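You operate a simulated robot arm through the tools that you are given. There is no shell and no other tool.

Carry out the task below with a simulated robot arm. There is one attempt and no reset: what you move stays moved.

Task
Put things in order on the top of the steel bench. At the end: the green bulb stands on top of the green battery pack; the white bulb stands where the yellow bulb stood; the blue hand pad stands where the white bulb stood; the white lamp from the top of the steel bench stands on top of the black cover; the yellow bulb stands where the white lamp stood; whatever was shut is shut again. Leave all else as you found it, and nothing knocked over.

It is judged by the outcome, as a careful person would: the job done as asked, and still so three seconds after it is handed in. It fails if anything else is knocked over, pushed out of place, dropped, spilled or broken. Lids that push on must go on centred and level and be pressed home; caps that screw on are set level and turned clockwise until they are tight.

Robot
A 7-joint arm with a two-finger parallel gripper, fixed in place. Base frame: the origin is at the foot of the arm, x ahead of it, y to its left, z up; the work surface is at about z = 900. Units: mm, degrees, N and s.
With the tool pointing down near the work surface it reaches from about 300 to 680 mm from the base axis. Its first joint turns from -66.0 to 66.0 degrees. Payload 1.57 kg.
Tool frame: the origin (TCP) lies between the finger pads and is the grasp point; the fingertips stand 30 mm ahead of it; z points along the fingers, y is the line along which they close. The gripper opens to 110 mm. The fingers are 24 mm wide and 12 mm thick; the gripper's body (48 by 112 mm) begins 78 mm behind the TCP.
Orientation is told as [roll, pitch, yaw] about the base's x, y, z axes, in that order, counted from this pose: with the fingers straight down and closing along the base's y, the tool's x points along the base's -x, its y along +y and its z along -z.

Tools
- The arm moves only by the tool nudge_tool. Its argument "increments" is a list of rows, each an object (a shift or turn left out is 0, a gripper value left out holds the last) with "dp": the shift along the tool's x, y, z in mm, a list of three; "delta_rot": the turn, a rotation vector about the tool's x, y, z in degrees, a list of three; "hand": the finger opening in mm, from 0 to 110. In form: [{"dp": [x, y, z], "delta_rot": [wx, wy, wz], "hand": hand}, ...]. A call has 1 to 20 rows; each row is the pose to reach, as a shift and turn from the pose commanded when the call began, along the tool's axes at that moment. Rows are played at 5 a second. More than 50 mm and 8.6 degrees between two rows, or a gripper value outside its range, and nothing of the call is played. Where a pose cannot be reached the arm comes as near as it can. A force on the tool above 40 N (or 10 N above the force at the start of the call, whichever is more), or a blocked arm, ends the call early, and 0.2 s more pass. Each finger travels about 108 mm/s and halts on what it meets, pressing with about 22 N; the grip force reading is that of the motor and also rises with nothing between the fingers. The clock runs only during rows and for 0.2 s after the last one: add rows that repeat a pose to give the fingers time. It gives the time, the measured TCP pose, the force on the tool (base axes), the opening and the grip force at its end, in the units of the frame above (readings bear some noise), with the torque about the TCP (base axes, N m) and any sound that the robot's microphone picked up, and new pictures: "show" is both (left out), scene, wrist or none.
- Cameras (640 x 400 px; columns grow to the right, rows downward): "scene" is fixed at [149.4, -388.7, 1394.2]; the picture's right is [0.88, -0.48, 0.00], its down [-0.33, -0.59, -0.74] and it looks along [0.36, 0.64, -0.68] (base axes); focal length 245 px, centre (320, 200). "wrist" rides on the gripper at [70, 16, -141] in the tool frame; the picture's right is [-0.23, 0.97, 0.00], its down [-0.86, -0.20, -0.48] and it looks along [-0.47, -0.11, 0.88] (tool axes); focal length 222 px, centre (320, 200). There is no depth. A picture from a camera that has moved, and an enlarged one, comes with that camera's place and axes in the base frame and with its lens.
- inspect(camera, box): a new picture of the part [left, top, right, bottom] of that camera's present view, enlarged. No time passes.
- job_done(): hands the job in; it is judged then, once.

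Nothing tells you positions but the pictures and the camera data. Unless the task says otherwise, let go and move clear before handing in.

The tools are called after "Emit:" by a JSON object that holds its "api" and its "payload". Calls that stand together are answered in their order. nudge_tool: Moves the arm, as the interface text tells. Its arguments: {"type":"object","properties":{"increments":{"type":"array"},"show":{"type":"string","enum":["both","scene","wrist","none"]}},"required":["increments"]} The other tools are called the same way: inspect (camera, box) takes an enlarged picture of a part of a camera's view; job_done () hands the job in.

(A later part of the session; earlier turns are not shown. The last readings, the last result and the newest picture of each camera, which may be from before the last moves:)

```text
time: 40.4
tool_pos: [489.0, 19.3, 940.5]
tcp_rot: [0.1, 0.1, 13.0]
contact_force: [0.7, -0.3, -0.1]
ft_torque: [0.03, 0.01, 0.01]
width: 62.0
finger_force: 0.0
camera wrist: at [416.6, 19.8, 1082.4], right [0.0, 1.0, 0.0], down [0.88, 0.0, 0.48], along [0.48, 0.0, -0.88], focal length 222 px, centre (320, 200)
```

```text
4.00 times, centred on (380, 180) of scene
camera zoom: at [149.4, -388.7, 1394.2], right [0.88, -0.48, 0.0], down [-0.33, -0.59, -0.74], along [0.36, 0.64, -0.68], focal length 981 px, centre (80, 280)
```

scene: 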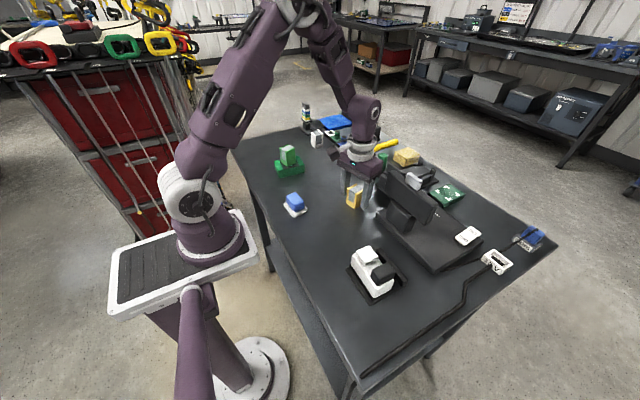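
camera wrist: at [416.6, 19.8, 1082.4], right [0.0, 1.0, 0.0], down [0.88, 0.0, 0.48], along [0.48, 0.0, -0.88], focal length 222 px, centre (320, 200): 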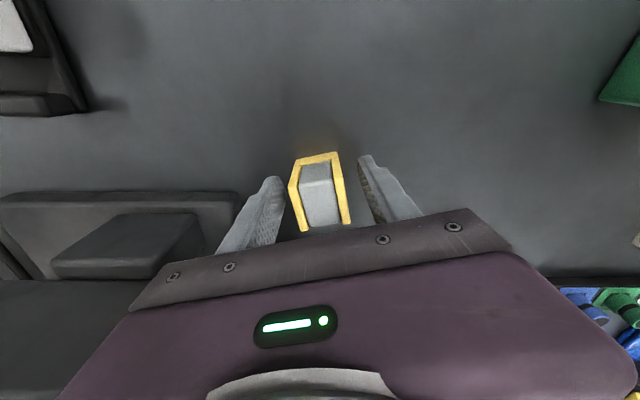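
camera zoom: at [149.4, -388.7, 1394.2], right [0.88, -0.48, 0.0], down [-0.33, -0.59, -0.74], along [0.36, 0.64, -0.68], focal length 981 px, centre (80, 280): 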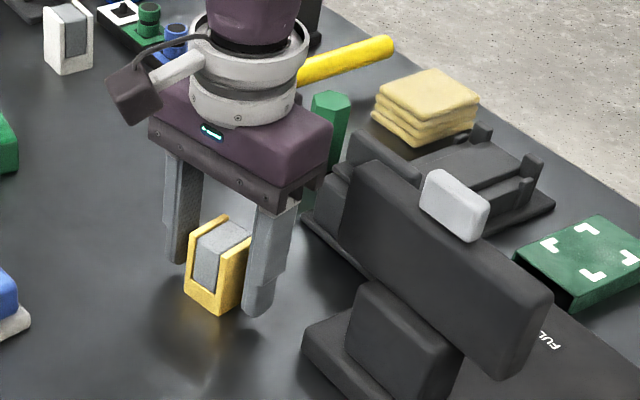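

Emit:
{"api": "nudge_tool", "payload": {"increments": [{"hand": 48}, {"hand": 38}, {"hand": 20}, {"hand": 20}, {"hand": 20}], "show": "wrist"}}

Emit:
{"api": "inspect", "payload": {"camera": "wrist", "box": [220, 90, 420, 230]}}

```text
time: 41.6
tool_pos: [488.6, 20.7, 941.1]
tcp_rot: [0.0, -0.1, 13.0]
contact_force: [0.5, 0.5, -0.1]
ft_torque: [-0.02, -0.04, -0.03]
width: 35.2
finger_force: 21.9
camera wrist: at [416.6, 19.8, 1082.6], right [0.0, 1.0, 0.0], down [0.88, 0.0, 0.48], along [0.48, 0.0, -0.88], focal length 222 px, centre (320, 200)
```

wrist: 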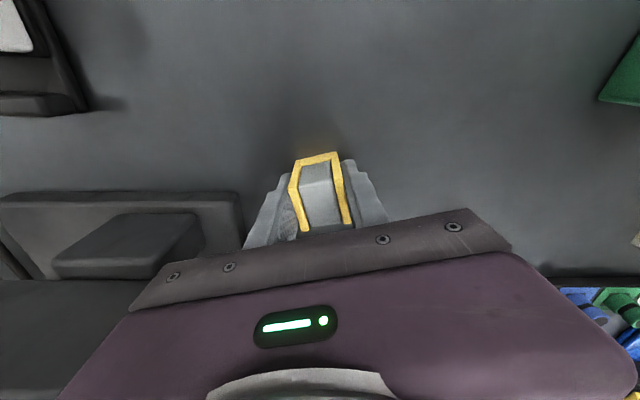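

```text
2.86 times, centred on (320, 160) of wrist
camera zoom: at [416.6, 19.8, 1082.6], right [0.0, 1.0, 0.0], down [0.88, 0.0, 0.48], along [0.48, 0.0, -0.88], focal length 635 px, centre (320, 314)
```

zoom: 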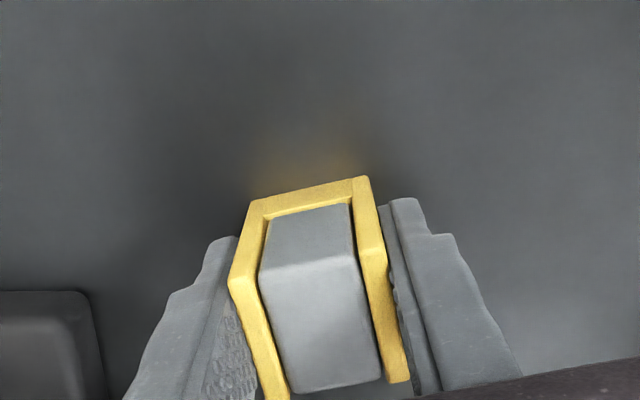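

The yellow bulb is gripped at 35 mm and its spot is recorded as (492, 20). I'll lift straight up past the bar, then carry it to where the lamp stood.

Emit:
{"api": "nudge_tool", "payload": {"increments": [{"dp": [0, 0, -15]}, {"dp": [0, 0, -50]}, {"dp": [0, 0, -90]}, {"dp": [0, 0, -120]}, {"dp": [-3, 30, -120]}, {"dp": [-6, 75, -120]}, {"dp": [-9, 122, -120]}, {"dp": [-12, 170, -120]}, {"dp": [-15, 218, -120]}, {"dp": [-18, 266, -120]}, {"dp": [-22, 312, -120]}, {"dp": [-26, 358, -120]}, {"dp": [-29.6, 395, -120]}, {"dp": [-29.6, 403.6, -120]}, {"dp": [-29.6, 403.6, -120]}]}}

Emit:
{"api": "inspect", "payload": {"camera": "wrist", "box": [220, 80, 420, 230]}}

```text
time: 44.8
tool_pos: [426.2, 421.4, 1062.1]
tcp_rot: [0.0, -0.1, 13.1]
contact_force: [-0.5, 0.5, 0.4]
ft_torque: [-0.02, 0.0, -0.02]
width: 35.1
finger_force: 22.2
camera wrist: at [354.9, 421.0, 1203.7], right [0.0, 1.0, 0.0], down [0.88, 0.0, 0.48], along [0.48, 0.0, -0.88], focal length 222 px, centre (320, 200)
```

scene: 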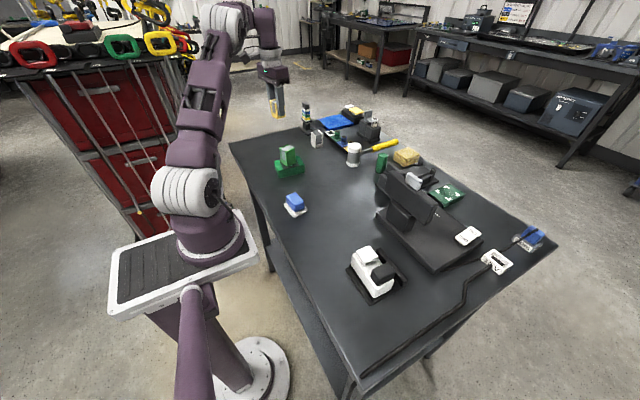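
wrist: 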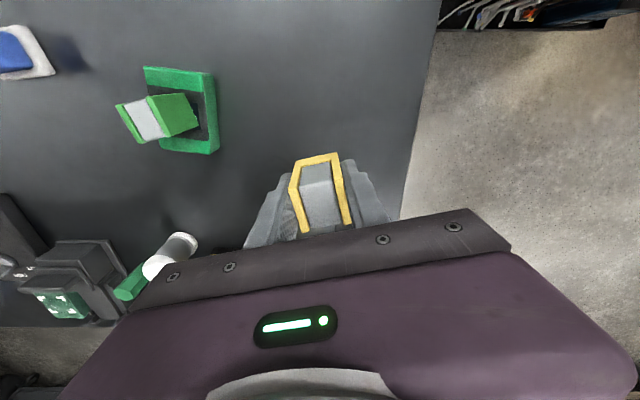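

```text
2.67 times, centred on (320, 155) of wrist
camera zoom: at [354.9, 421.0, 1203.7], right [0.0, 1.0, 0.0], down [0.88, 0.0, 0.48], along [0.48, 0.0, -0.88], focal length 592 px, centre (320, 320)
```

zoom: 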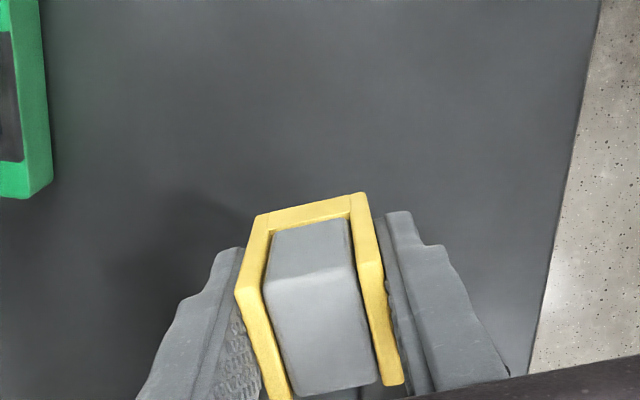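

Emit:
{"api": "nudge_tool", "payload": {"increments": [{"dp": [0, -1.3, 40]}, {"dp": [0, -1.3, 80]}, {"dp": [0, -1.3, 105]}, {"dp": [0, -1.3, 116]}, {"dp": [0, -1.3, 116]}]}}

Emit:
{"api": "inspect", "payload": {"camera": "scene", "box": [256, 110, 336, 160]}}

```text
time: 46.0
tool_pos: [427.0, 419.6, 946.1]
tcp_rot: [-0.1, 0.1, 13.1]
contact_force: [-0.2, 0.5, -0.8]
ft_torque: [0.02, 0.03, -0.02]
width: 35.1
finger_force: 22.0
camera wrist: at [354.8, 419.2, 1086.9], right [0.0, 1.0, 0.0], down [0.88, 0.0, 0.48], along [0.48, 0.0, -0.88], focal length 222 px, centre (320, 200)
```

scene: 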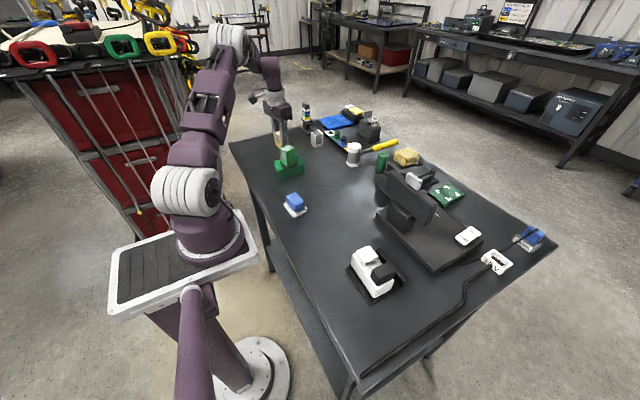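
wrist: 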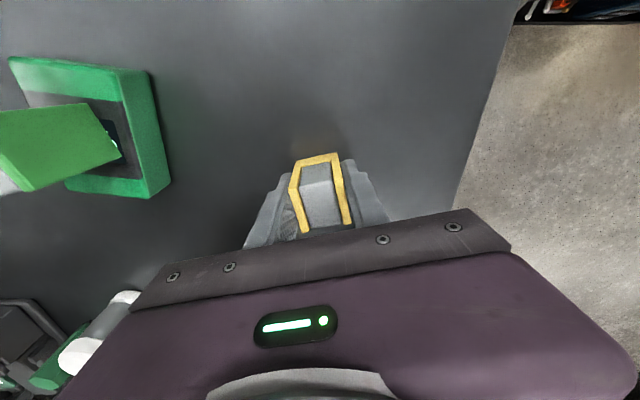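

```text
8.00 times, centred on (296, 135) of scene
camera zoom: at [149.4, -388.7, 1394.2], right [0.88, -0.48, 0.0], down [-0.33, -0.59, -0.74], along [0.36, 0.64, -0.68], focal length 1962 px, centre (512, 720)
```

zoom: 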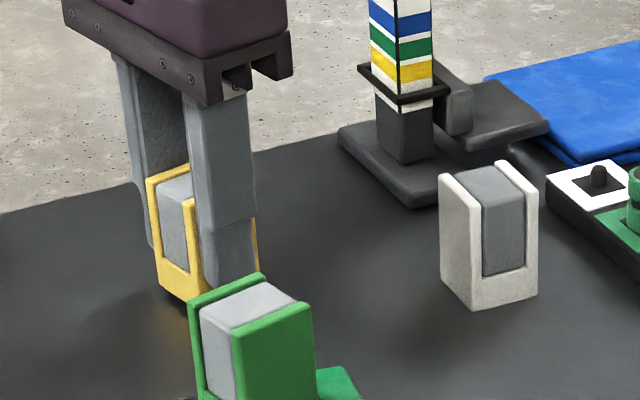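

Emit:
{"api": "nudge_tool", "payload": {"increments": [{"dp": [0, 0, 2]}, {"dp": [0, 0, 4]}, {"dp": [0, 0, 4]}], "show": "none"}}

Emit:
{"api": "nudge_tool", "payload": {"increments": [{"dp": [0, 0, 1]}, {"dp": [0, 0, 1.5]}, {"dp": [0, 0, 1.5]}], "show": "none"}}

```text
time: 46.8
tool_pos: [426.9, 419.3, 940.9]
tcp_rot: [0.0, -0.1, 13.1]
contact_force: [-0.1, 0.8, 0.0]
ft_torque: [0.01, 0.0, 0.0]
width: 35.0
finger_force: 22.3
```

```text
time: 47.6
tool_pos: [427.1, 419.4, 940.9]
tcp_rot: [0.0, -0.2, 13.0]
contact_force: [-3.0, -0.4, 7.4]
ft_torque: [-0.01, 0.08, 0.03]
width: 35.2
finger_force: 21.7
```

The bulb is touching the bench with about 7 N. I'll release it and rise.

Emit:
{"api": "nudge_tool", "payload": {"increments": [{"dp": [0, 0, -0.5], "hand": 42}, {"dp": [0, 0, -0.5], "hand": 55}, {"dp": [0, 0, -0.5], "hand": 62}, {"dp": [0, 0, -0.5], "hand": 62}, {"dp": [0, 0, -25], "hand": 62}, {"dp": [0, 0, -65], "hand": 62}, {"dp": [0, 0, -110], "hand": 62}, {"dp": [0, 0, -125], "hand": 62}, {"dp": [0, 0, -125], "hand": 62}]}}

Emit:
{"api": "inspect", "payload": {"camera": "wrist", "box": [220, 80, 420, 230]}}

Emit:
{"api": "inspect", "payload": {"camera": "scene", "box": [256, 110, 336, 160]}}

```text
time: 49.6
tool_pos: [426.3, 418.4, 1065.4]
tcp_rot: [0.0, 0.2, 13.0]
contact_force: [0.2, 1.2, -0.5]
ft_torque: [0.02, 0.01, -0.02]
width: 62.2
finger_force: 0.1
camera wrist: at [354.8, 418.5, 1207.2], right [0.0, 1.0, 0.0], down [0.88, 0.0, 0.48], along [0.48, 0.0, -0.88], focal length 222 px, centre (320, 200)
```

scene: 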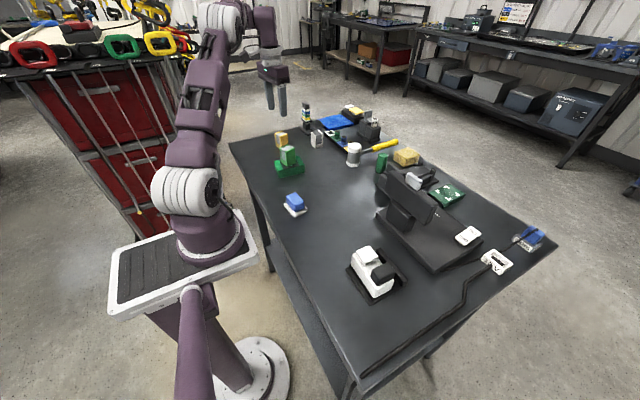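
wrist: 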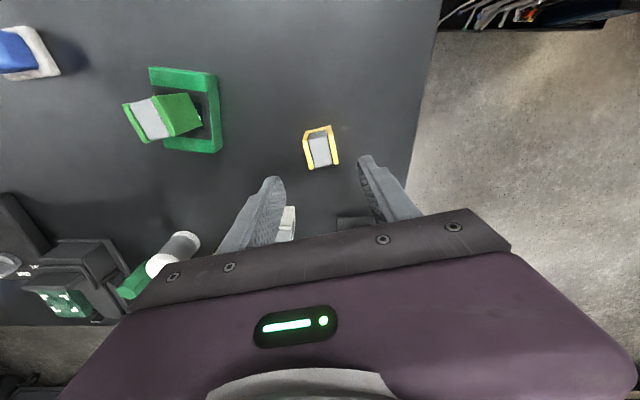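

```text
2.67 times, centred on (320, 155) of wrist
camera zoom: at [354.8, 418.5, 1207.2], right [0.0, 1.0, 0.0], down [0.88, 0.0, 0.48], along [0.48, 0.0, -0.88], focal length 592 px, centre (320, 320)
```

zoom: 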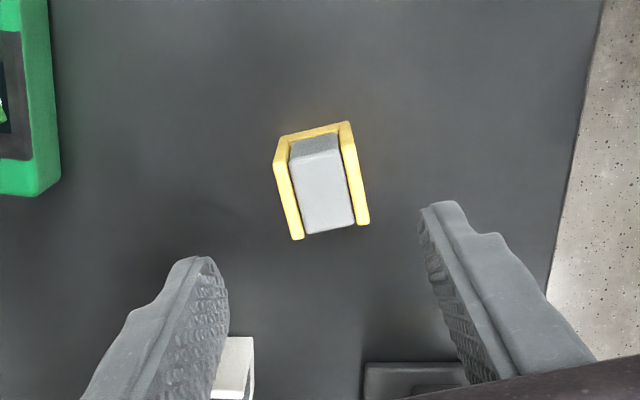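

```text
8.00 times, centred on (296, 135) of scene
camera zoom: at [149.4, -388.7, 1394.2], right [0.88, -0.48, 0.0], down [-0.33, -0.59, -0.74], along [0.36, 0.64, -0.68], focal length 1962 px, centre (512, 720)
```

zoom: 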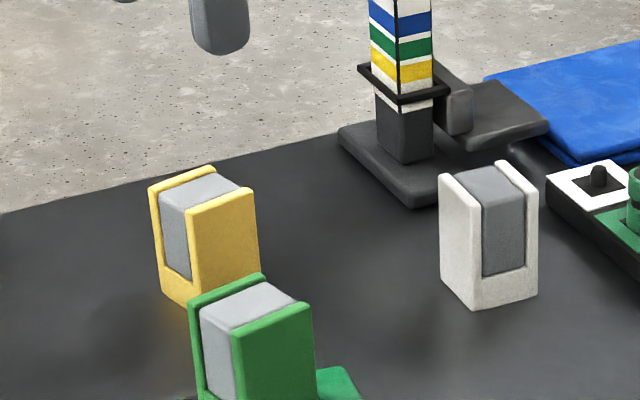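

The yellow bulb stands where the lamp stood, within about 2 mm. Next I'll hover over the white bulb with the gripper turned about 90°, so the fingers close on its two solid walls.

Emit:
{"api": "nudge_tool", "payload": {"increments": [{"dp": [-9, -9, 0], "delta_rot": [0, 0, -7.7], "hand": 80}, {"dp": [-19, -18, 0], "delta_rot": [0, 0, -15.4], "hand": 80}, {"dp": [-28, -28, 0], "delta_rot": [0, 0, -23.1], "hand": 80}, {"dp": [-38, -37, 0], "delta_rot": [0, 0, -30.8], "hand": 80}, {"dp": [-47, -46, 0], "delta_rot": [0, 0, -38.5], "hand": 80}, {"dp": [-57, -55, 0], "delta_rot": [0, 0, -46.2], "hand": 80}, {"dp": [-66, -65, 0], "delta_rot": [0, 0, -53.9], "hand": 80}, {"dp": [-76, -74, 0], "delta_rot": [0, 0, -61.6], "hand": 80}, {"dp": [-85, -83, 0], "delta_rot": [0, 0, -69.3], "hand": 80}, {"dp": [-95, -92.8, 0], "delta_rot": [0, 0, -77], "hand": 80}, {"dp": [-95, -92.8, 0], "delta_rot": [0, 0, -77], "hand": 80}]}}

Emit:
{"api": "inspect", "payload": {"camera": "wrist", "box": [220, 80, 420, 230]}}

```text
time: 52.0
tool_pos: [539.8, 348.9, 1065.8]
tcp_rot: [0.1, 0.0, 90.0]
contact_force: [0.0, -0.4, -0.3]
ft_torque: [0.01, 0.0, 0.0]
width: 80.0
finger_force: 0.1
camera wrist: at [524.2, 279.5, 1206.7], right [-0.97, 0.23, 0.0], down [0.2, 0.86, 0.48], along [0.11, 0.47, -0.88], focal length 222 px, centre (320, 200)
```

scene: 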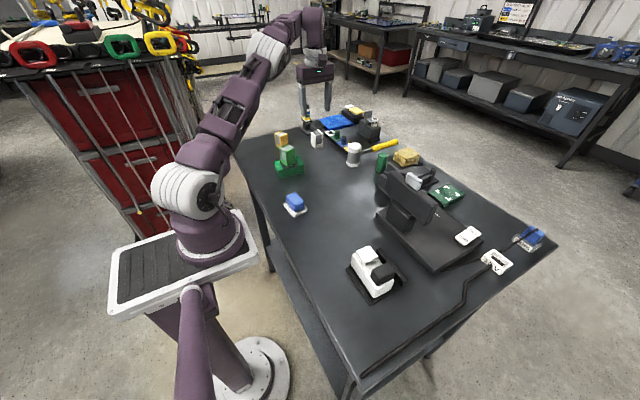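
wrist: 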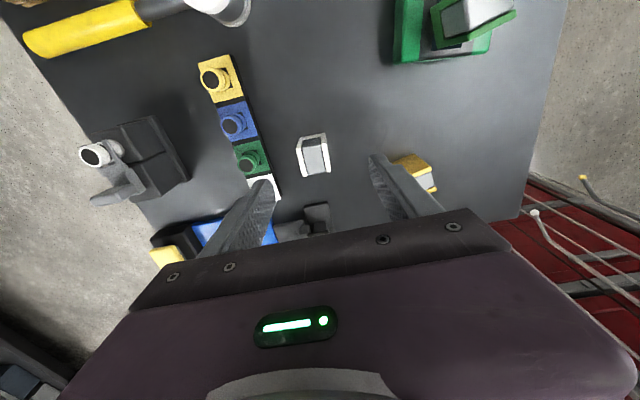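

```text
2.67 times, centred on (320, 155) of wrist
camera zoom: at [524.2, 279.5, 1206.7], right [-0.97, 0.23, 0.0], down [0.2, 0.86, 0.48], along [0.11, 0.47, -0.88], focal length 592 px, centre (320, 320)
```

zoom: 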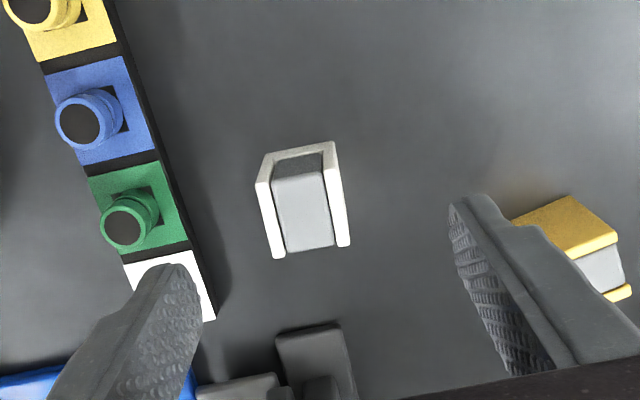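

The white bulb is centred at about (550, 361) and nearly square to the axes, and the socket strip is over 20 mm clear of the fingers. I'll centre over it and go down to just above its top for a last check.

Emit:
{"api": "nudge_tool", "payload": {"increments": [{"dp": [-11.5, -9.8, 10], "delta_rot": [0, 0, 1], "hand": 62}, {"dp": [-11.5, -9.8, 40], "delta_rot": [0, 0, 1], "hand": 62}, {"dp": [-11.5, -9.8, 62], "delta_rot": [0, 0, 1], "hand": 62}, {"dp": [-11.5, -9.8, 62], "delta_rot": [0, 0, 1], "hand": 62}], "show": "wrist"}}

Emit:
{"api": "inspect", "payload": {"camera": "wrist", "box": [220, 90, 420, 230]}}

```text
time: 53.0
tool_pos: [550.6, 360.6, 1004.0]
tcp_rot: [0.1, 0.1, 89.0]
contact_force: [-0.1, 0.0, 0.2]
ft_torque: [0.0, 0.0, 0.02]
width: 61.8
finger_force: 0.1
out of reach, approached as far as the arm can: row 1
camera wrist: at [533.2, 291.2, 1144.9], right [-0.97, 0.24, 0.0], down [0.21, 0.85, 0.48], along [0.12, 0.46, -0.88], focal length 222 px, centre (320, 200)
```

wrist: 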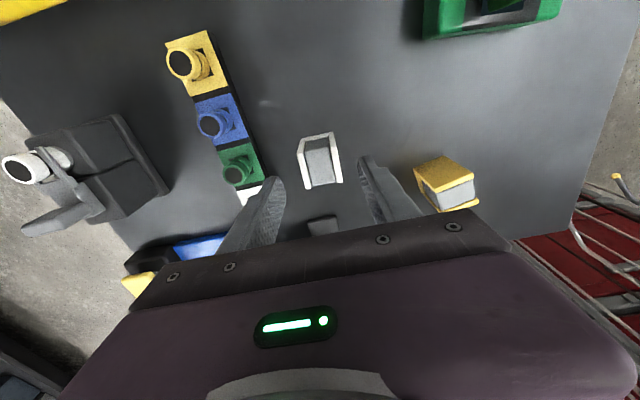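

```text
2.86 times, centred on (320, 160) of wrist
camera zoom: at [533.2, 291.2, 1144.9], right [-0.97, 0.24, 0.0], down [0.21, 0.85, 0.48], along [0.12, 0.46, -0.88], focal length 635 px, centre (320, 314)
```

zoom: 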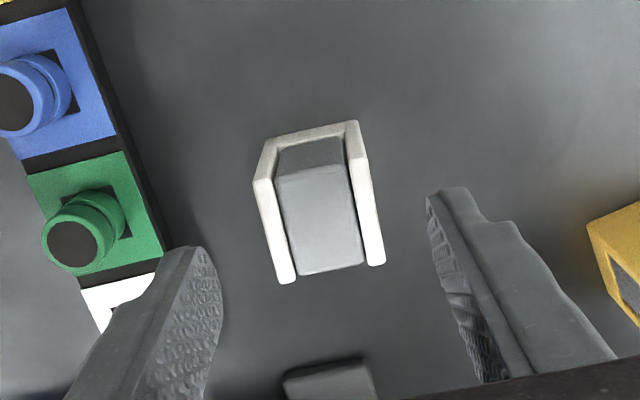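

Emit:
{"api": "nudge_tool", "payload": {"increments": [{"dp": [0, 0, 25], "delta_rot": [0, 0, -1]}, {"dp": [0, 0, 48], "delta_rot": [0, 0, -1]}, {"dp": [0, 0, 63], "delta_rot": [0, 0, -1]}, {"dp": [0, 0, 63], "delta_rot": [0, 0, -1]}], "show": "both"}}

Emit:
{"api": "inspect", "payload": {"camera": "wrist", "box": [220, 90, 420, 230]}}

Emit:
{"api": "inspect", "payload": {"camera": "scene", "box": [280, 110, 360, 160]}}

```text
time: 54.0
tool_pos: [550.1, 361.7, 940.5]
tcp_rot: [0.0, 0.0, 90.0]
contact_force: [0.6, 0.5, 0.6]
ft_torque: [-0.01, 0.01, 0.01]
width: 61.9
finger_force: 0.0
camera wrist: at [533.7, 291.3, 1081.9], right [-0.97, 0.23, 0.0], down [0.2, 0.86, 0.48], along [0.11, 0.47, -0.88], focal length 222 px, centre (320, 200)
```

scene: 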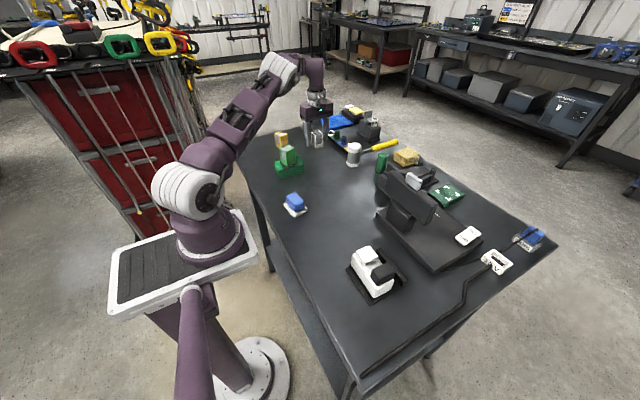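
wrist: 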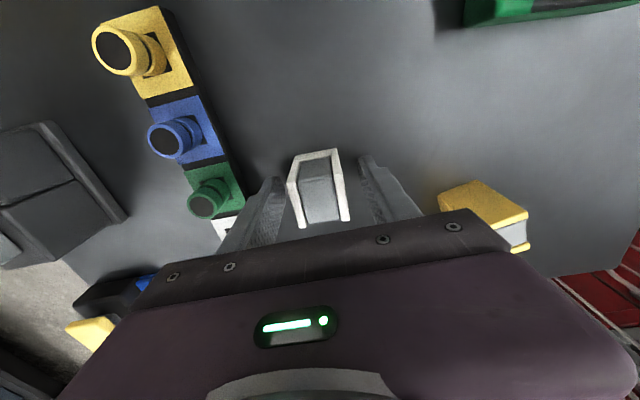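

```text
2.86 times, centred on (320, 160) of wrist
camera zoom: at [533.7, 291.3, 1081.9], right [-0.97, 0.23, 0.0], down [0.2, 0.86, 0.48], along [0.11, 0.47, -0.88], focal length 635 px, centre (320, 314)
```

zoom: 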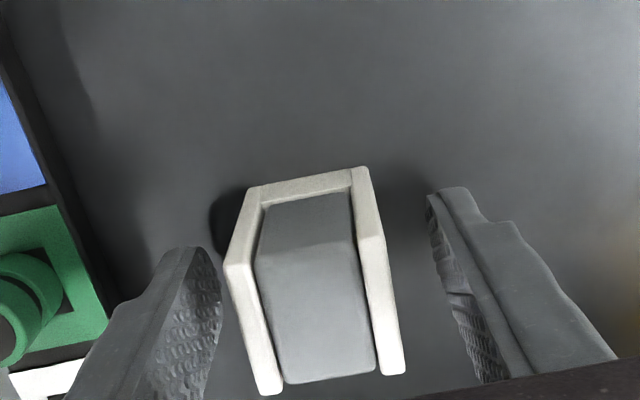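

```text
8.00 times, centred on (320, 135) of scene
camera zoom: at [149.4, -388.7, 1394.2], right [0.88, -0.48, 0.0], down [-0.33, -0.59, -0.74], along [0.36, 0.64, -0.68], focal length 1962 px, centre (320, 720)
```

zoom: 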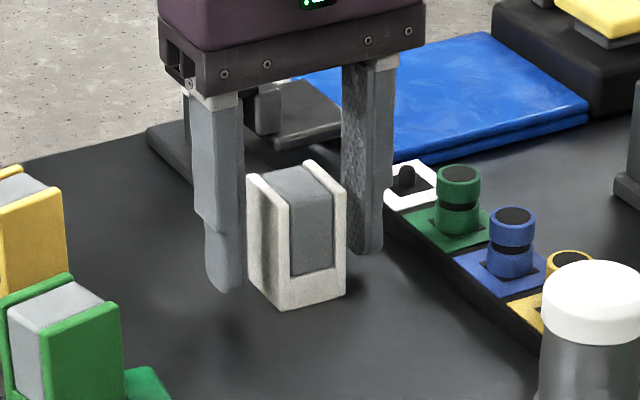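

Emit:
{"api": "nudge_tool", "payload": {"increments": [{"hand": 48}, {"hand": 38}, {"hand": 20}, {"hand": 20}, {"hand": 20}], "show": "wrist"}}

Emit:
{"api": "inspect", "payload": {"camera": "wrist", "box": [220, 90, 420, 230]}}

```text
time: 55.2
tool_pos: [549.9, 361.2, 940.7]
tcp_rot: [0.1, 0.0, 90.0]
contact_force: [0.5, 0.6, -0.8]
ft_torque: [0.0, 0.0, 0.03]
width: 35.5
finger_force: 21.6
camera wrist: at [533.7, 291.3, 1082.2], right [-0.97, 0.23, 0.0], down [0.2, 0.86, 0.48], along [0.11, 0.47, -0.88], focal length 222 px, centre (320, 200)
```

wrist: 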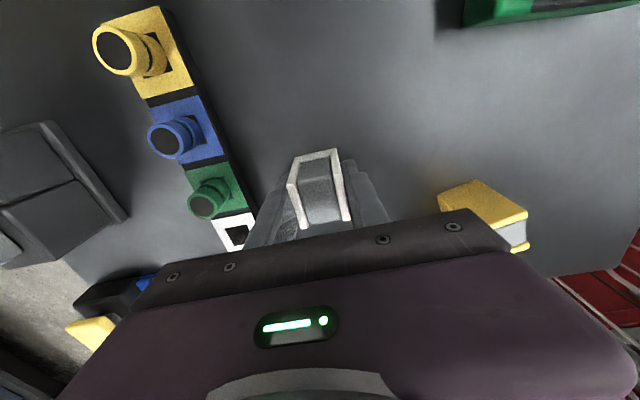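

```text
2.86 times, centred on (320, 160) of wrist
camera zoom: at [533.7, 291.3, 1082.2], right [-0.97, 0.23, 0.0], down [0.2, 0.86, 0.48], along [0.11, 0.47, -0.88], focal length 635 px, centre (320, 314)
```

zoom: 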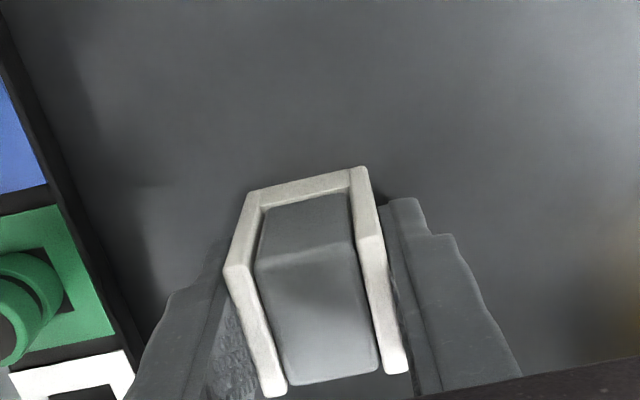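

The white bulb is gripped at 35 mm and its spot is recorded as (550, 361.5). I'll lift, pull inward as I rise because reach is limited here, and carry it to the yellow bulb's old spot at (492, 20).

Emit:
{"api": "nudge_tool", "payload": {"increments": [{"dp": [0, 0, -15]}, {"dp": [0, 0, -50]}, {"dp": [15, 15, -75]}, {"dp": [40, 40, -100]}, {"dp": [75, 60, -115]}, {"dp": [118, 75, -120]}, {"dp": [163, 82, -120]}, {"dp": [208, 85, -120]}, {"dp": [253, 80, -120]}, {"dp": [298, 70, -120]}, {"dp": [330, 60, -120]}, {"dp": [341.3, 57.8, -120]}, {"dp": [341.3, 57.8, -120]}]}}

Emit:
{"api": "inspect", "payload": {"camera": "wrist", "box": [220, 90, 420, 230]}}

Emit:
{"api": "inspect", "payload": {"camera": "scene", "box": [320, 120, 440, 220]}}

```text
time: 58.0
tool_pos: [491.9, 19.2, 1059.2]
tcp_rot: [-0.1, -0.1, 90.1]
contact_force: [0.2, -0.2, -0.5]
ft_torque: [-0.01, 0.0, 0.01]
width: 35.3
finger_force: 22.2
camera wrist: at [476.5, -50.2, 1201.6], right [-0.97, 0.23, 0.0], down [0.2, 0.86, 0.48], along [0.11, 0.47, -0.88], focal length 222 px, centre (320, 200)
```

scene: 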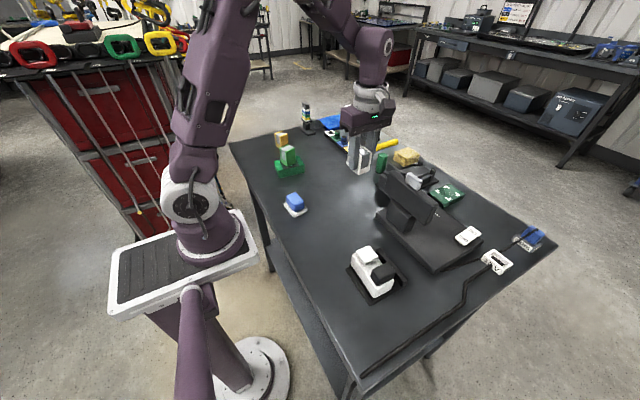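
wrist: 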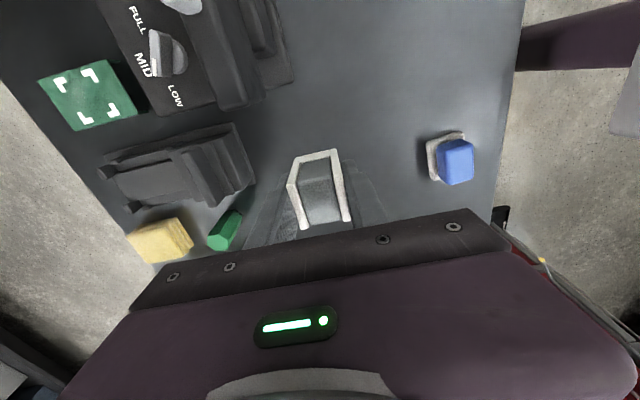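

```text
2.86 times, centred on (320, 160) of wrist
camera zoom: at [476.5, -50.2, 1201.6], right [-0.97, 0.23, 0.0], down [0.2, 0.86, 0.48], along [0.11, 0.47, -0.88], focal length 635 px, centre (320, 314)
```

zoom: 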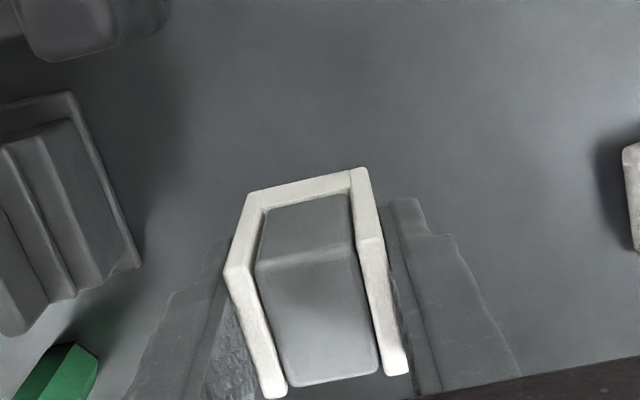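

```text
4.00 times, centred on (380, 170) of scene
camera zoom: at [149.4, -388.7, 1394.2], right [0.88, -0.48, 0.0], down [-0.33, -0.59, -0.74], along [0.36, 0.64, -0.68], focal length 981 px, centre (80, 320)
```

zoom: 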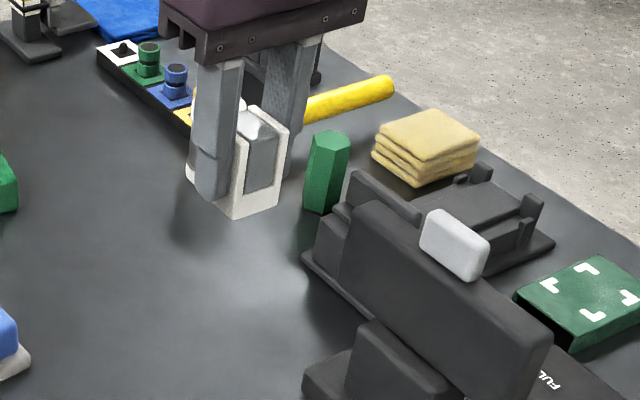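

Emit:
{"api": "nudge_tool", "payload": {"increments": [{"dp": [0, 0, 35]}, {"dp": [0, 0, 75]}, {"dp": [0, 0, 103]}, {"dp": [0, 0, 115]}, {"dp": [0, 0, 115]}]}}

Emit:
{"api": "inspect", "payload": {"camera": "scene", "box": [320, 130, 440, 230]}}

```text
time: 59.2
tool_pos: [492.6, 19.8, 945.4]
tcp_rot: [0.0, -0.1, 90.0]
contact_force: [-0.6, 0.9, -0.3]
ft_torque: [0.01, 0.0, -0.01]
width: 35.1
finger_force: 22.2
camera wrist: at [475.8, -50.6, 1087.5], right [-0.97, 0.23, 0.0], down [0.2, 0.86, 0.48], along [0.11, 0.47, -0.88], focal length 222 px, centre (320, 200)
```

scene: 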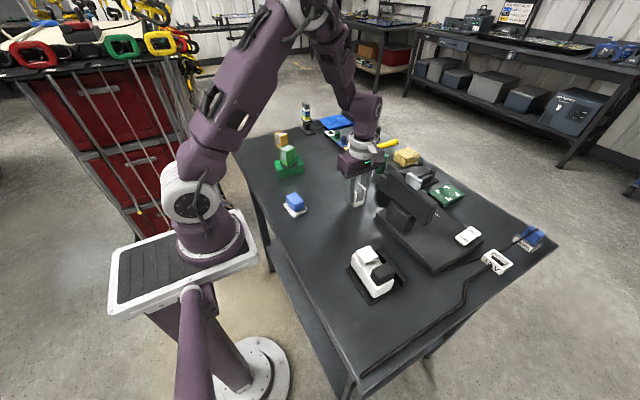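
wrist: 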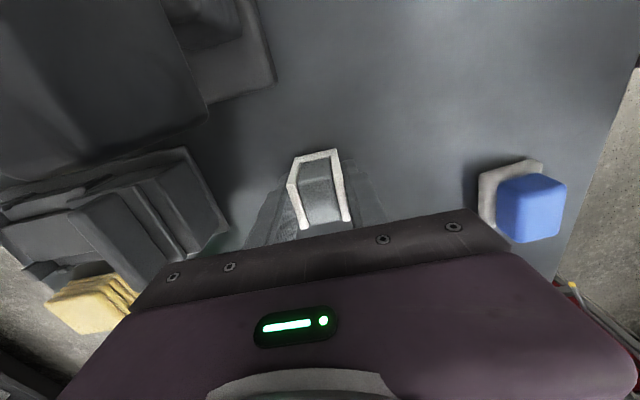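

```text
4.00 times, centred on (380, 180) of scene
camera zoom: at [149.4, -388.7, 1394.2], right [0.88, -0.48, 0.0], down [-0.33, -0.59, -0.74], along [0.36, 0.64, -0.68], focal length 981 px, centre (80, 280)
```

zoom: 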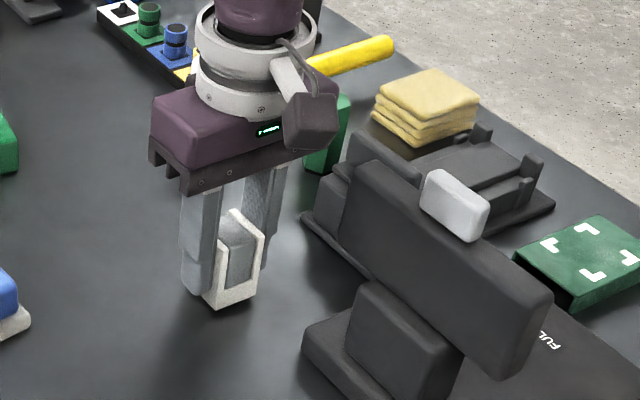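

Emit:
{"api": "nudge_tool", "payload": {"increments": [{"dp": [0, 0, 2]}, {"dp": [0, 0, 3.5]}, {"dp": [0, 0, 3.5]}], "show": "none"}}

Emit:
{"api": "nudge_tool", "payload": {"increments": [{"dp": [0, 0, 1]}, {"dp": [0, 0, 1.5]}, {"dp": [0, 0, 1.5]}], "show": "none"}}

```text
time: 60.0
tool_pos: [492.4, 19.7, 942.1]
tcp_rot: [0.1, 0.0, 90.0]
contact_force: [0.0, -1.3, -0.5]
ft_torque: [0.0, -0.03, 0.0]
width: 35.3
finger_force: 22.3
```

```text
time: 60.8
tool_pos: [491.8, 20.2, 940.1]
tcp_rot: [0.0, 0.0, 90.0]
contact_force: [-0.1, 0.8, -0.8]
ft_torque: [0.0, -0.01, -0.01]
width: 35.2
finger_force: 22.2
```

Emit:
{"api": "nudge_tool", "payload": {"increments": [{"dp": [0, 0, 0.7]}, {"dp": [0, 0, 1.2]}, {"dp": [0, 0, 1.2]}], "show": "none"}}

```text
time: 61.6
tool_pos: [491.4, 19.5, 939.7]
tcp_rot: [-0.1, 0.1, 90.0]
contact_force: [0.8, -1.1, 15.9]
ft_torque: [0.0, 0.04, 0.0]
width: 35.1
finger_force: 21.6
```

The white bulb is on the bench with about 16 N of contact. I'll ease off, release it and rise.

Emit:
{"api": "nudge_tool", "payload": {"increments": [{"dp": [0, 0, -0.8]}, {"dp": [0, 0, -0.8], "hand": 42}, {"dp": [0, 0, -0.8], "hand": 52}, {"dp": [0, 0, -0.8], "hand": 58}, {"dp": [0, 0, -0.8], "hand": 58}, {"dp": [0, 0, -25], "hand": 58}, {"dp": [0, 0, -65], "hand": 58}, {"dp": [0, 0, -110], "hand": 58}, {"dp": [0, 0, -125], "hand": 58}, {"dp": [0, 0, -125], "hand": 58}]}}

Emit:
{"api": "inspect", "payload": {"camera": "wrist", "box": [220, 90, 420, 230]}}

Emit:
{"api": "inspect", "payload": {"camera": "scene", "box": [320, 130, 440, 230]}}

```text
time: 63.8
tool_pos: [491.1, 21.4, 1065.5]
tcp_rot: [0.0, 0.1, 90.1]
contact_force: [0.9, -0.3, -0.7]
ft_torque: [-0.02, -0.01, -0.01]
width: 58.2
finger_force: 0.0
camera wrist: at [475.2, -49.6, 1206.3], right [-0.97, 0.23, 0.0], down [0.2, 0.86, 0.48], along [0.11, 0.47, -0.88], focal length 222 px, centre (320, 200)
```

scene: 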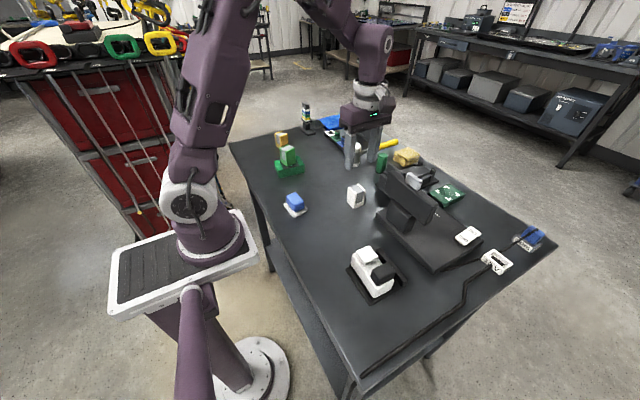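
wrist: 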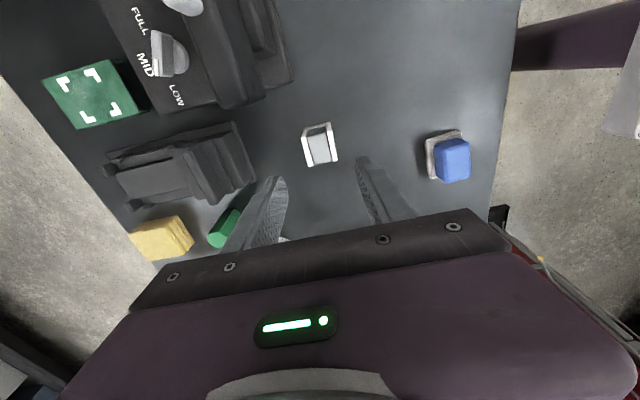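

```text
2.86 times, centred on (320, 160) of wrist
camera zoom: at [475.2, -49.6, 1206.3], right [-0.97, 0.23, 0.0], down [0.2, 0.86, 0.48], along [0.11, 0.47, -0.88], focal length 635 px, centre (320, 314)
```

zoom: 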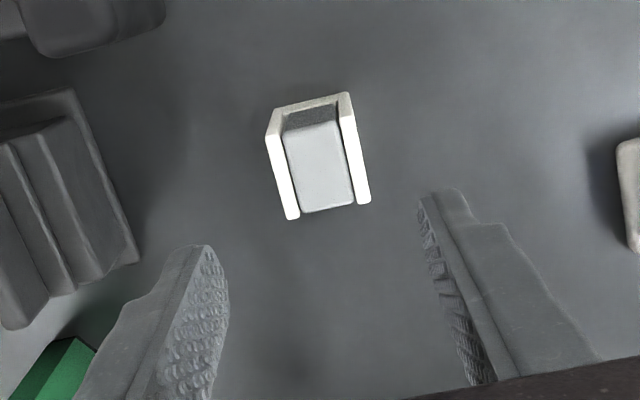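

```text
4.00 times, centred on (380, 180) of scene
camera zoom: at [149.4, -388.7, 1394.2], right [0.88, -0.48, 0.0], down [-0.33, -0.59, -0.74], along [0.36, 0.64, -0.68], focal length 981 px, centre (80, 280)
```

zoom: 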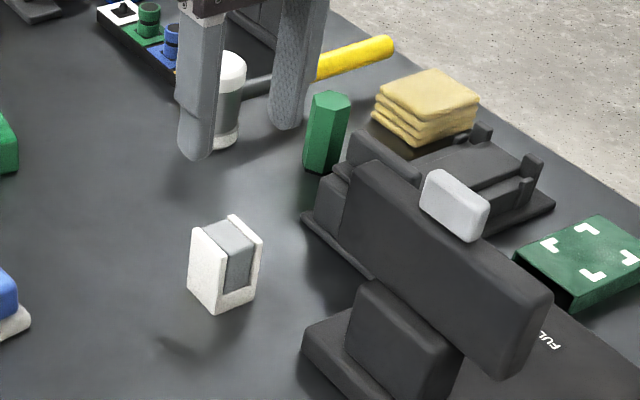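

The white bulb stands where the yellow one was. Last is the blue hand pad, so I'll hover over it with the fingers set to close along its long side and measure the handle.

Emit:
{"api": "nudge_tool", "payload": {"increments": [{"dp": [-5, 13, 0], "delta_rot": [0, 0, 7.6], "hand": 90}, {"dp": [-10, 27, 0], "delta_rot": [0, 0, 15.2], "hand": 90}, {"dp": [-15, 41, 0], "delta_rot": [0, 0, 22.8], "hand": 90}, {"dp": [-20, 55, 0], "delta_rot": [0, 0, 30.4], "hand": 90}, {"dp": [-25, 69, 0], "delta_rot": [0, 0, 38], "hand": 90}, {"dp": [-30, 83, 0], "delta_rot": [0, 0, 45.6], "hand": 90}, {"dp": [-35, 96, 0], "delta_rot": [0, 0, 53.2], "hand": 90}, {"dp": [-40, 109, 0], "delta_rot": [0, 0, 60.8], "hand": 90}, {"dp": [-45, 122, 0], "delta_rot": [0, 0, 68.4], "hand": 90}, {"dp": [-50, 136, 0], "delta_rot": [0, 0, 76], "hand": 90}, {"dp": [-55.6, 150, 0], "delta_rot": [0, 0, 83.5], "hand": 90}, {"dp": [-55.6, 150, 0], "delta_rot": [0, 0, 83.5], "hand": 90}]}}

Emit:
{"api": "inspect", "payload": {"camera": "wrist", "box": [220, 70, 420, 210]}}

Emit:
{"api": "inspect", "payload": {"camera": "scene", "box": [260, 170, 340, 240]}}

```text
time: 66.4
tool_pos: [341.8, 75.6, 1064.9]
tcp_rot: [0.1, 0.1, 6.4]
contact_force: [-0.2, 1.4, 0.2]
ft_torque: [-0.01, 0.02, 0.02]
width: 89.9
finger_force: 0.1
camera wrist: at [271.2, 84.1, 1205.8], right [0.12, 0.99, 0.0], down [0.87, -0.1, 0.48], along [0.48, -0.06, -0.88], focal length 222 px, centre (320, 200)
```

scene: 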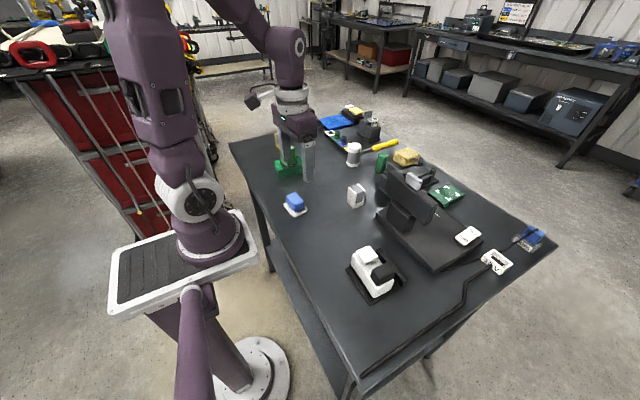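
wrist: 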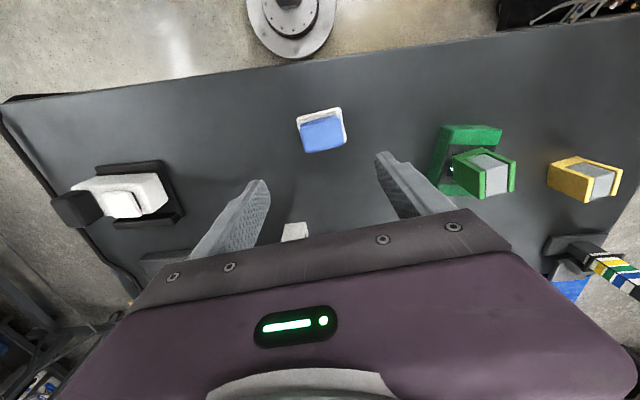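

```text
2.86 times, centred on (320, 140) of wrist
camera zoom: at [271.2, 84.1, 1205.8], right [0.12, 0.99, 0.0], down [0.87, -0.1, 0.48], along [0.48, -0.06, -0.88], focal length 635 px, centre (320, 371)
```

zoom: 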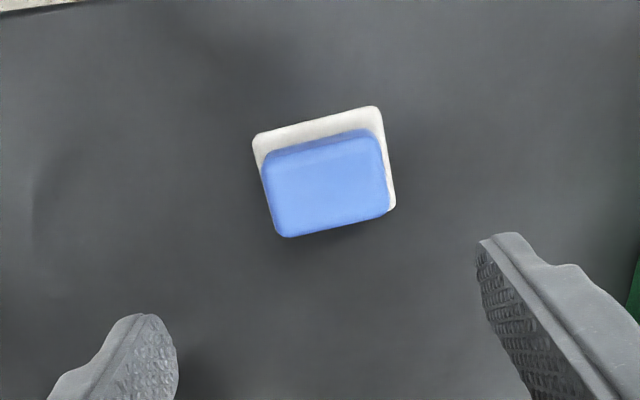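

```text
5.71 times, centred on (300, 205) of scene
camera zoom: at [149.4, -388.7, 1394.2], right [0.88, -0.48, 0.0], down [-0.33, -0.59, -0.74], along [0.36, 0.64, -0.68], focal length 1401 px, centre (434, 171)
```

zoom: 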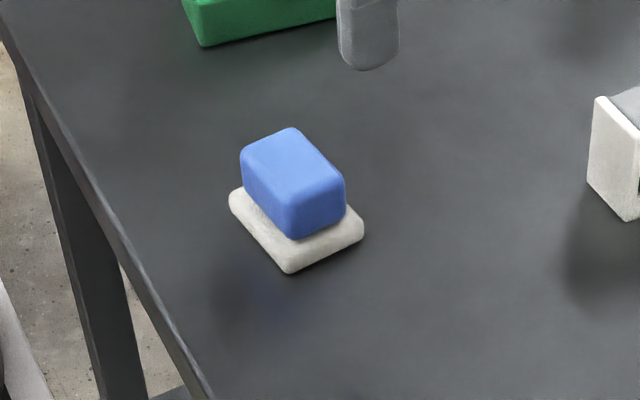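

The pad's white base is about 46 × 57 mm and the blue handle about 45 mm long along y, centred near (331, 80) with its top near z 947. I'll centre over it, come lower and check again.

Emit:
{"api": "nudge_tool", "payload": {"increments": [{"dp": [6, 3, 20], "hand": 76}, {"dp": [11.1, 5.2, 50], "hand": 76}, {"dp": [11.1, 5.2, 72], "hand": 76}, {"dp": [11.1, 5.2, 72], "hand": 76}], "show": "both"}}

Emit:
{"api": "inspect", "payload": {"camera": "wrist", "box": [220, 90, 420, 230]}}

```text
time: 67.4
tool_pos: [330.3, 78.6, 992.1]
tcp_rot: [0.0, 0.0, 6.4]
contact_force: [0.1, -0.8, 0.0]
ft_torque: [0.0, -0.01, -0.02]
width: 76.0
finger_force: 0.0
camera wrist: at [259.0, 86.8, 1133.8], right [0.12, 0.99, 0.0], down [0.87, -0.1, 0.48], along [0.48, -0.06, -0.88], focal length 222 px, centre (320, 200)
```

scene: 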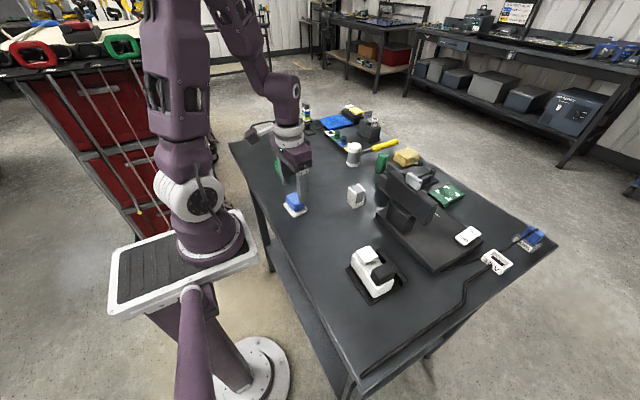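
wrist: 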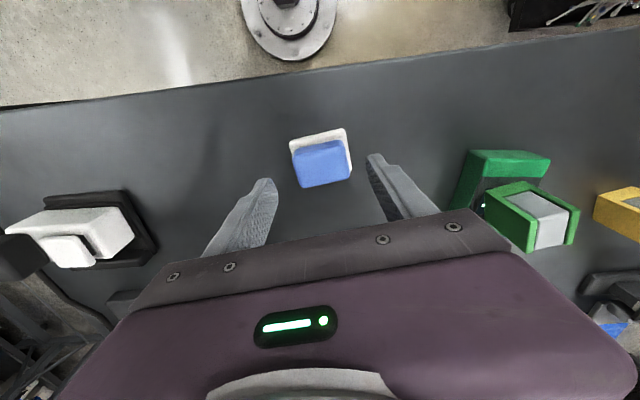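

```text
2.86 times, centred on (320, 160) of wrist
camera zoom: at [259.0, 86.8, 1133.8], right [0.12, 0.99, 0.0], down [0.87, -0.1, 0.48], along [0.48, -0.06, -0.88], focal length 635 px, centre (320, 314)
```

zoom: 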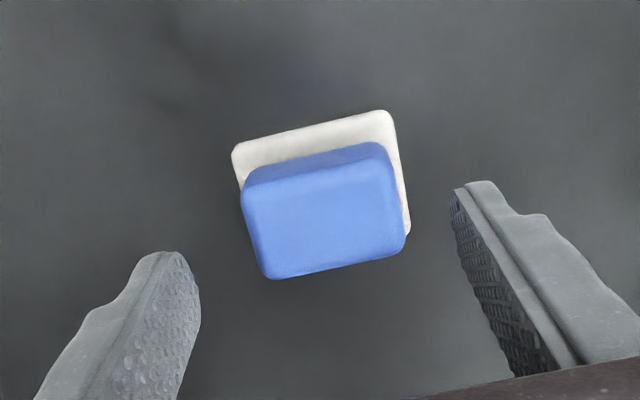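

Emit:
{"api": "nudge_tool", "payload": {"increments": [{"dp": [0, 1.2, 20]}, {"dp": [0, 1.2, 38]}, {"dp": [0, 1.2, 46]}, {"dp": [0, 1.2, 46]}], "show": "both"}}

Emit:
{"api": "inspect", "payload": {"camera": "wrist", "box": [220, 90, 420, 230]}}

Emit:
{"api": "inspect", "payload": {"camera": "scene", "box": [260, 170, 340, 240]}}

```text
time: 68.4
tool_pos: [329.9, 79.0, 945.2]
tcp_rot: [0.1, 0.1, 6.5]
contact_force: [-0.2, 0.1, 0.8]
ft_torque: [0.01, -0.02, 0.02]
width: 75.9
finger_force: 0.0
camera wrist: at [258.6, 88.4, 1087.5], right [0.12, 0.99, 0.0], down [0.87, -0.1, 0.48], along [0.48, -0.06, -0.88], focal length 222 px, centre (320, 200)
```

scene: 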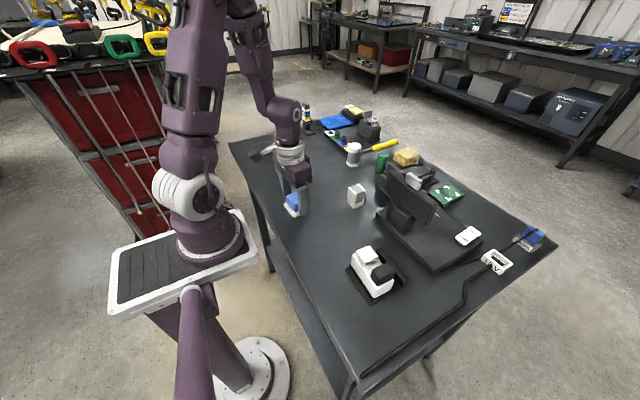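
wrist: 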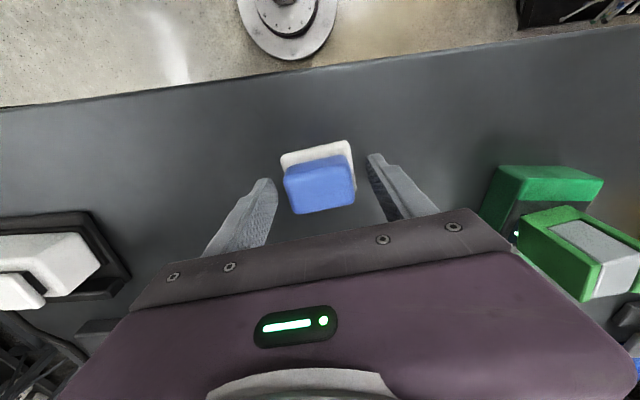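

```text
2.86 times, centred on (320, 160) of wrist
camera zoom: at [258.6, 88.4, 1087.5], right [0.12, 0.99, 0.0], down [0.87, -0.1, 0.48], along [0.48, -0.06, -0.88], focal length 635 px, centre (320, 314)
```

zoom: 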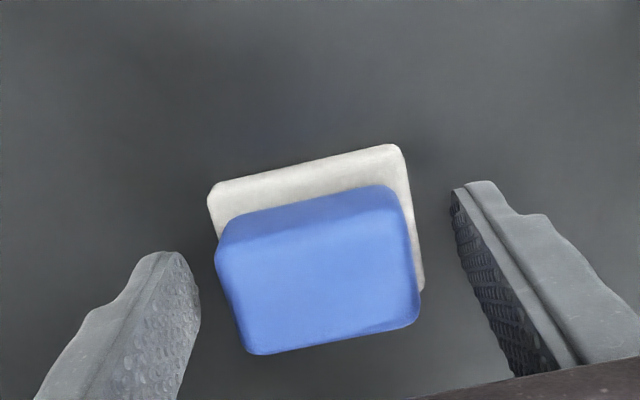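

```text
5.71 times, centred on (300, 205) of scene
camera zoom: at [149.4, -388.7, 1394.2], right [0.88, -0.48, 0.0], down [-0.33, -0.59, -0.74], along [0.36, 0.64, -0.68], focal length 1401 px, centre (434, 171)
```

zoom: 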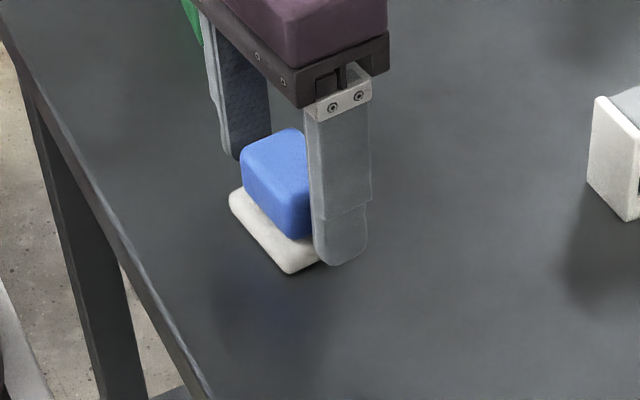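

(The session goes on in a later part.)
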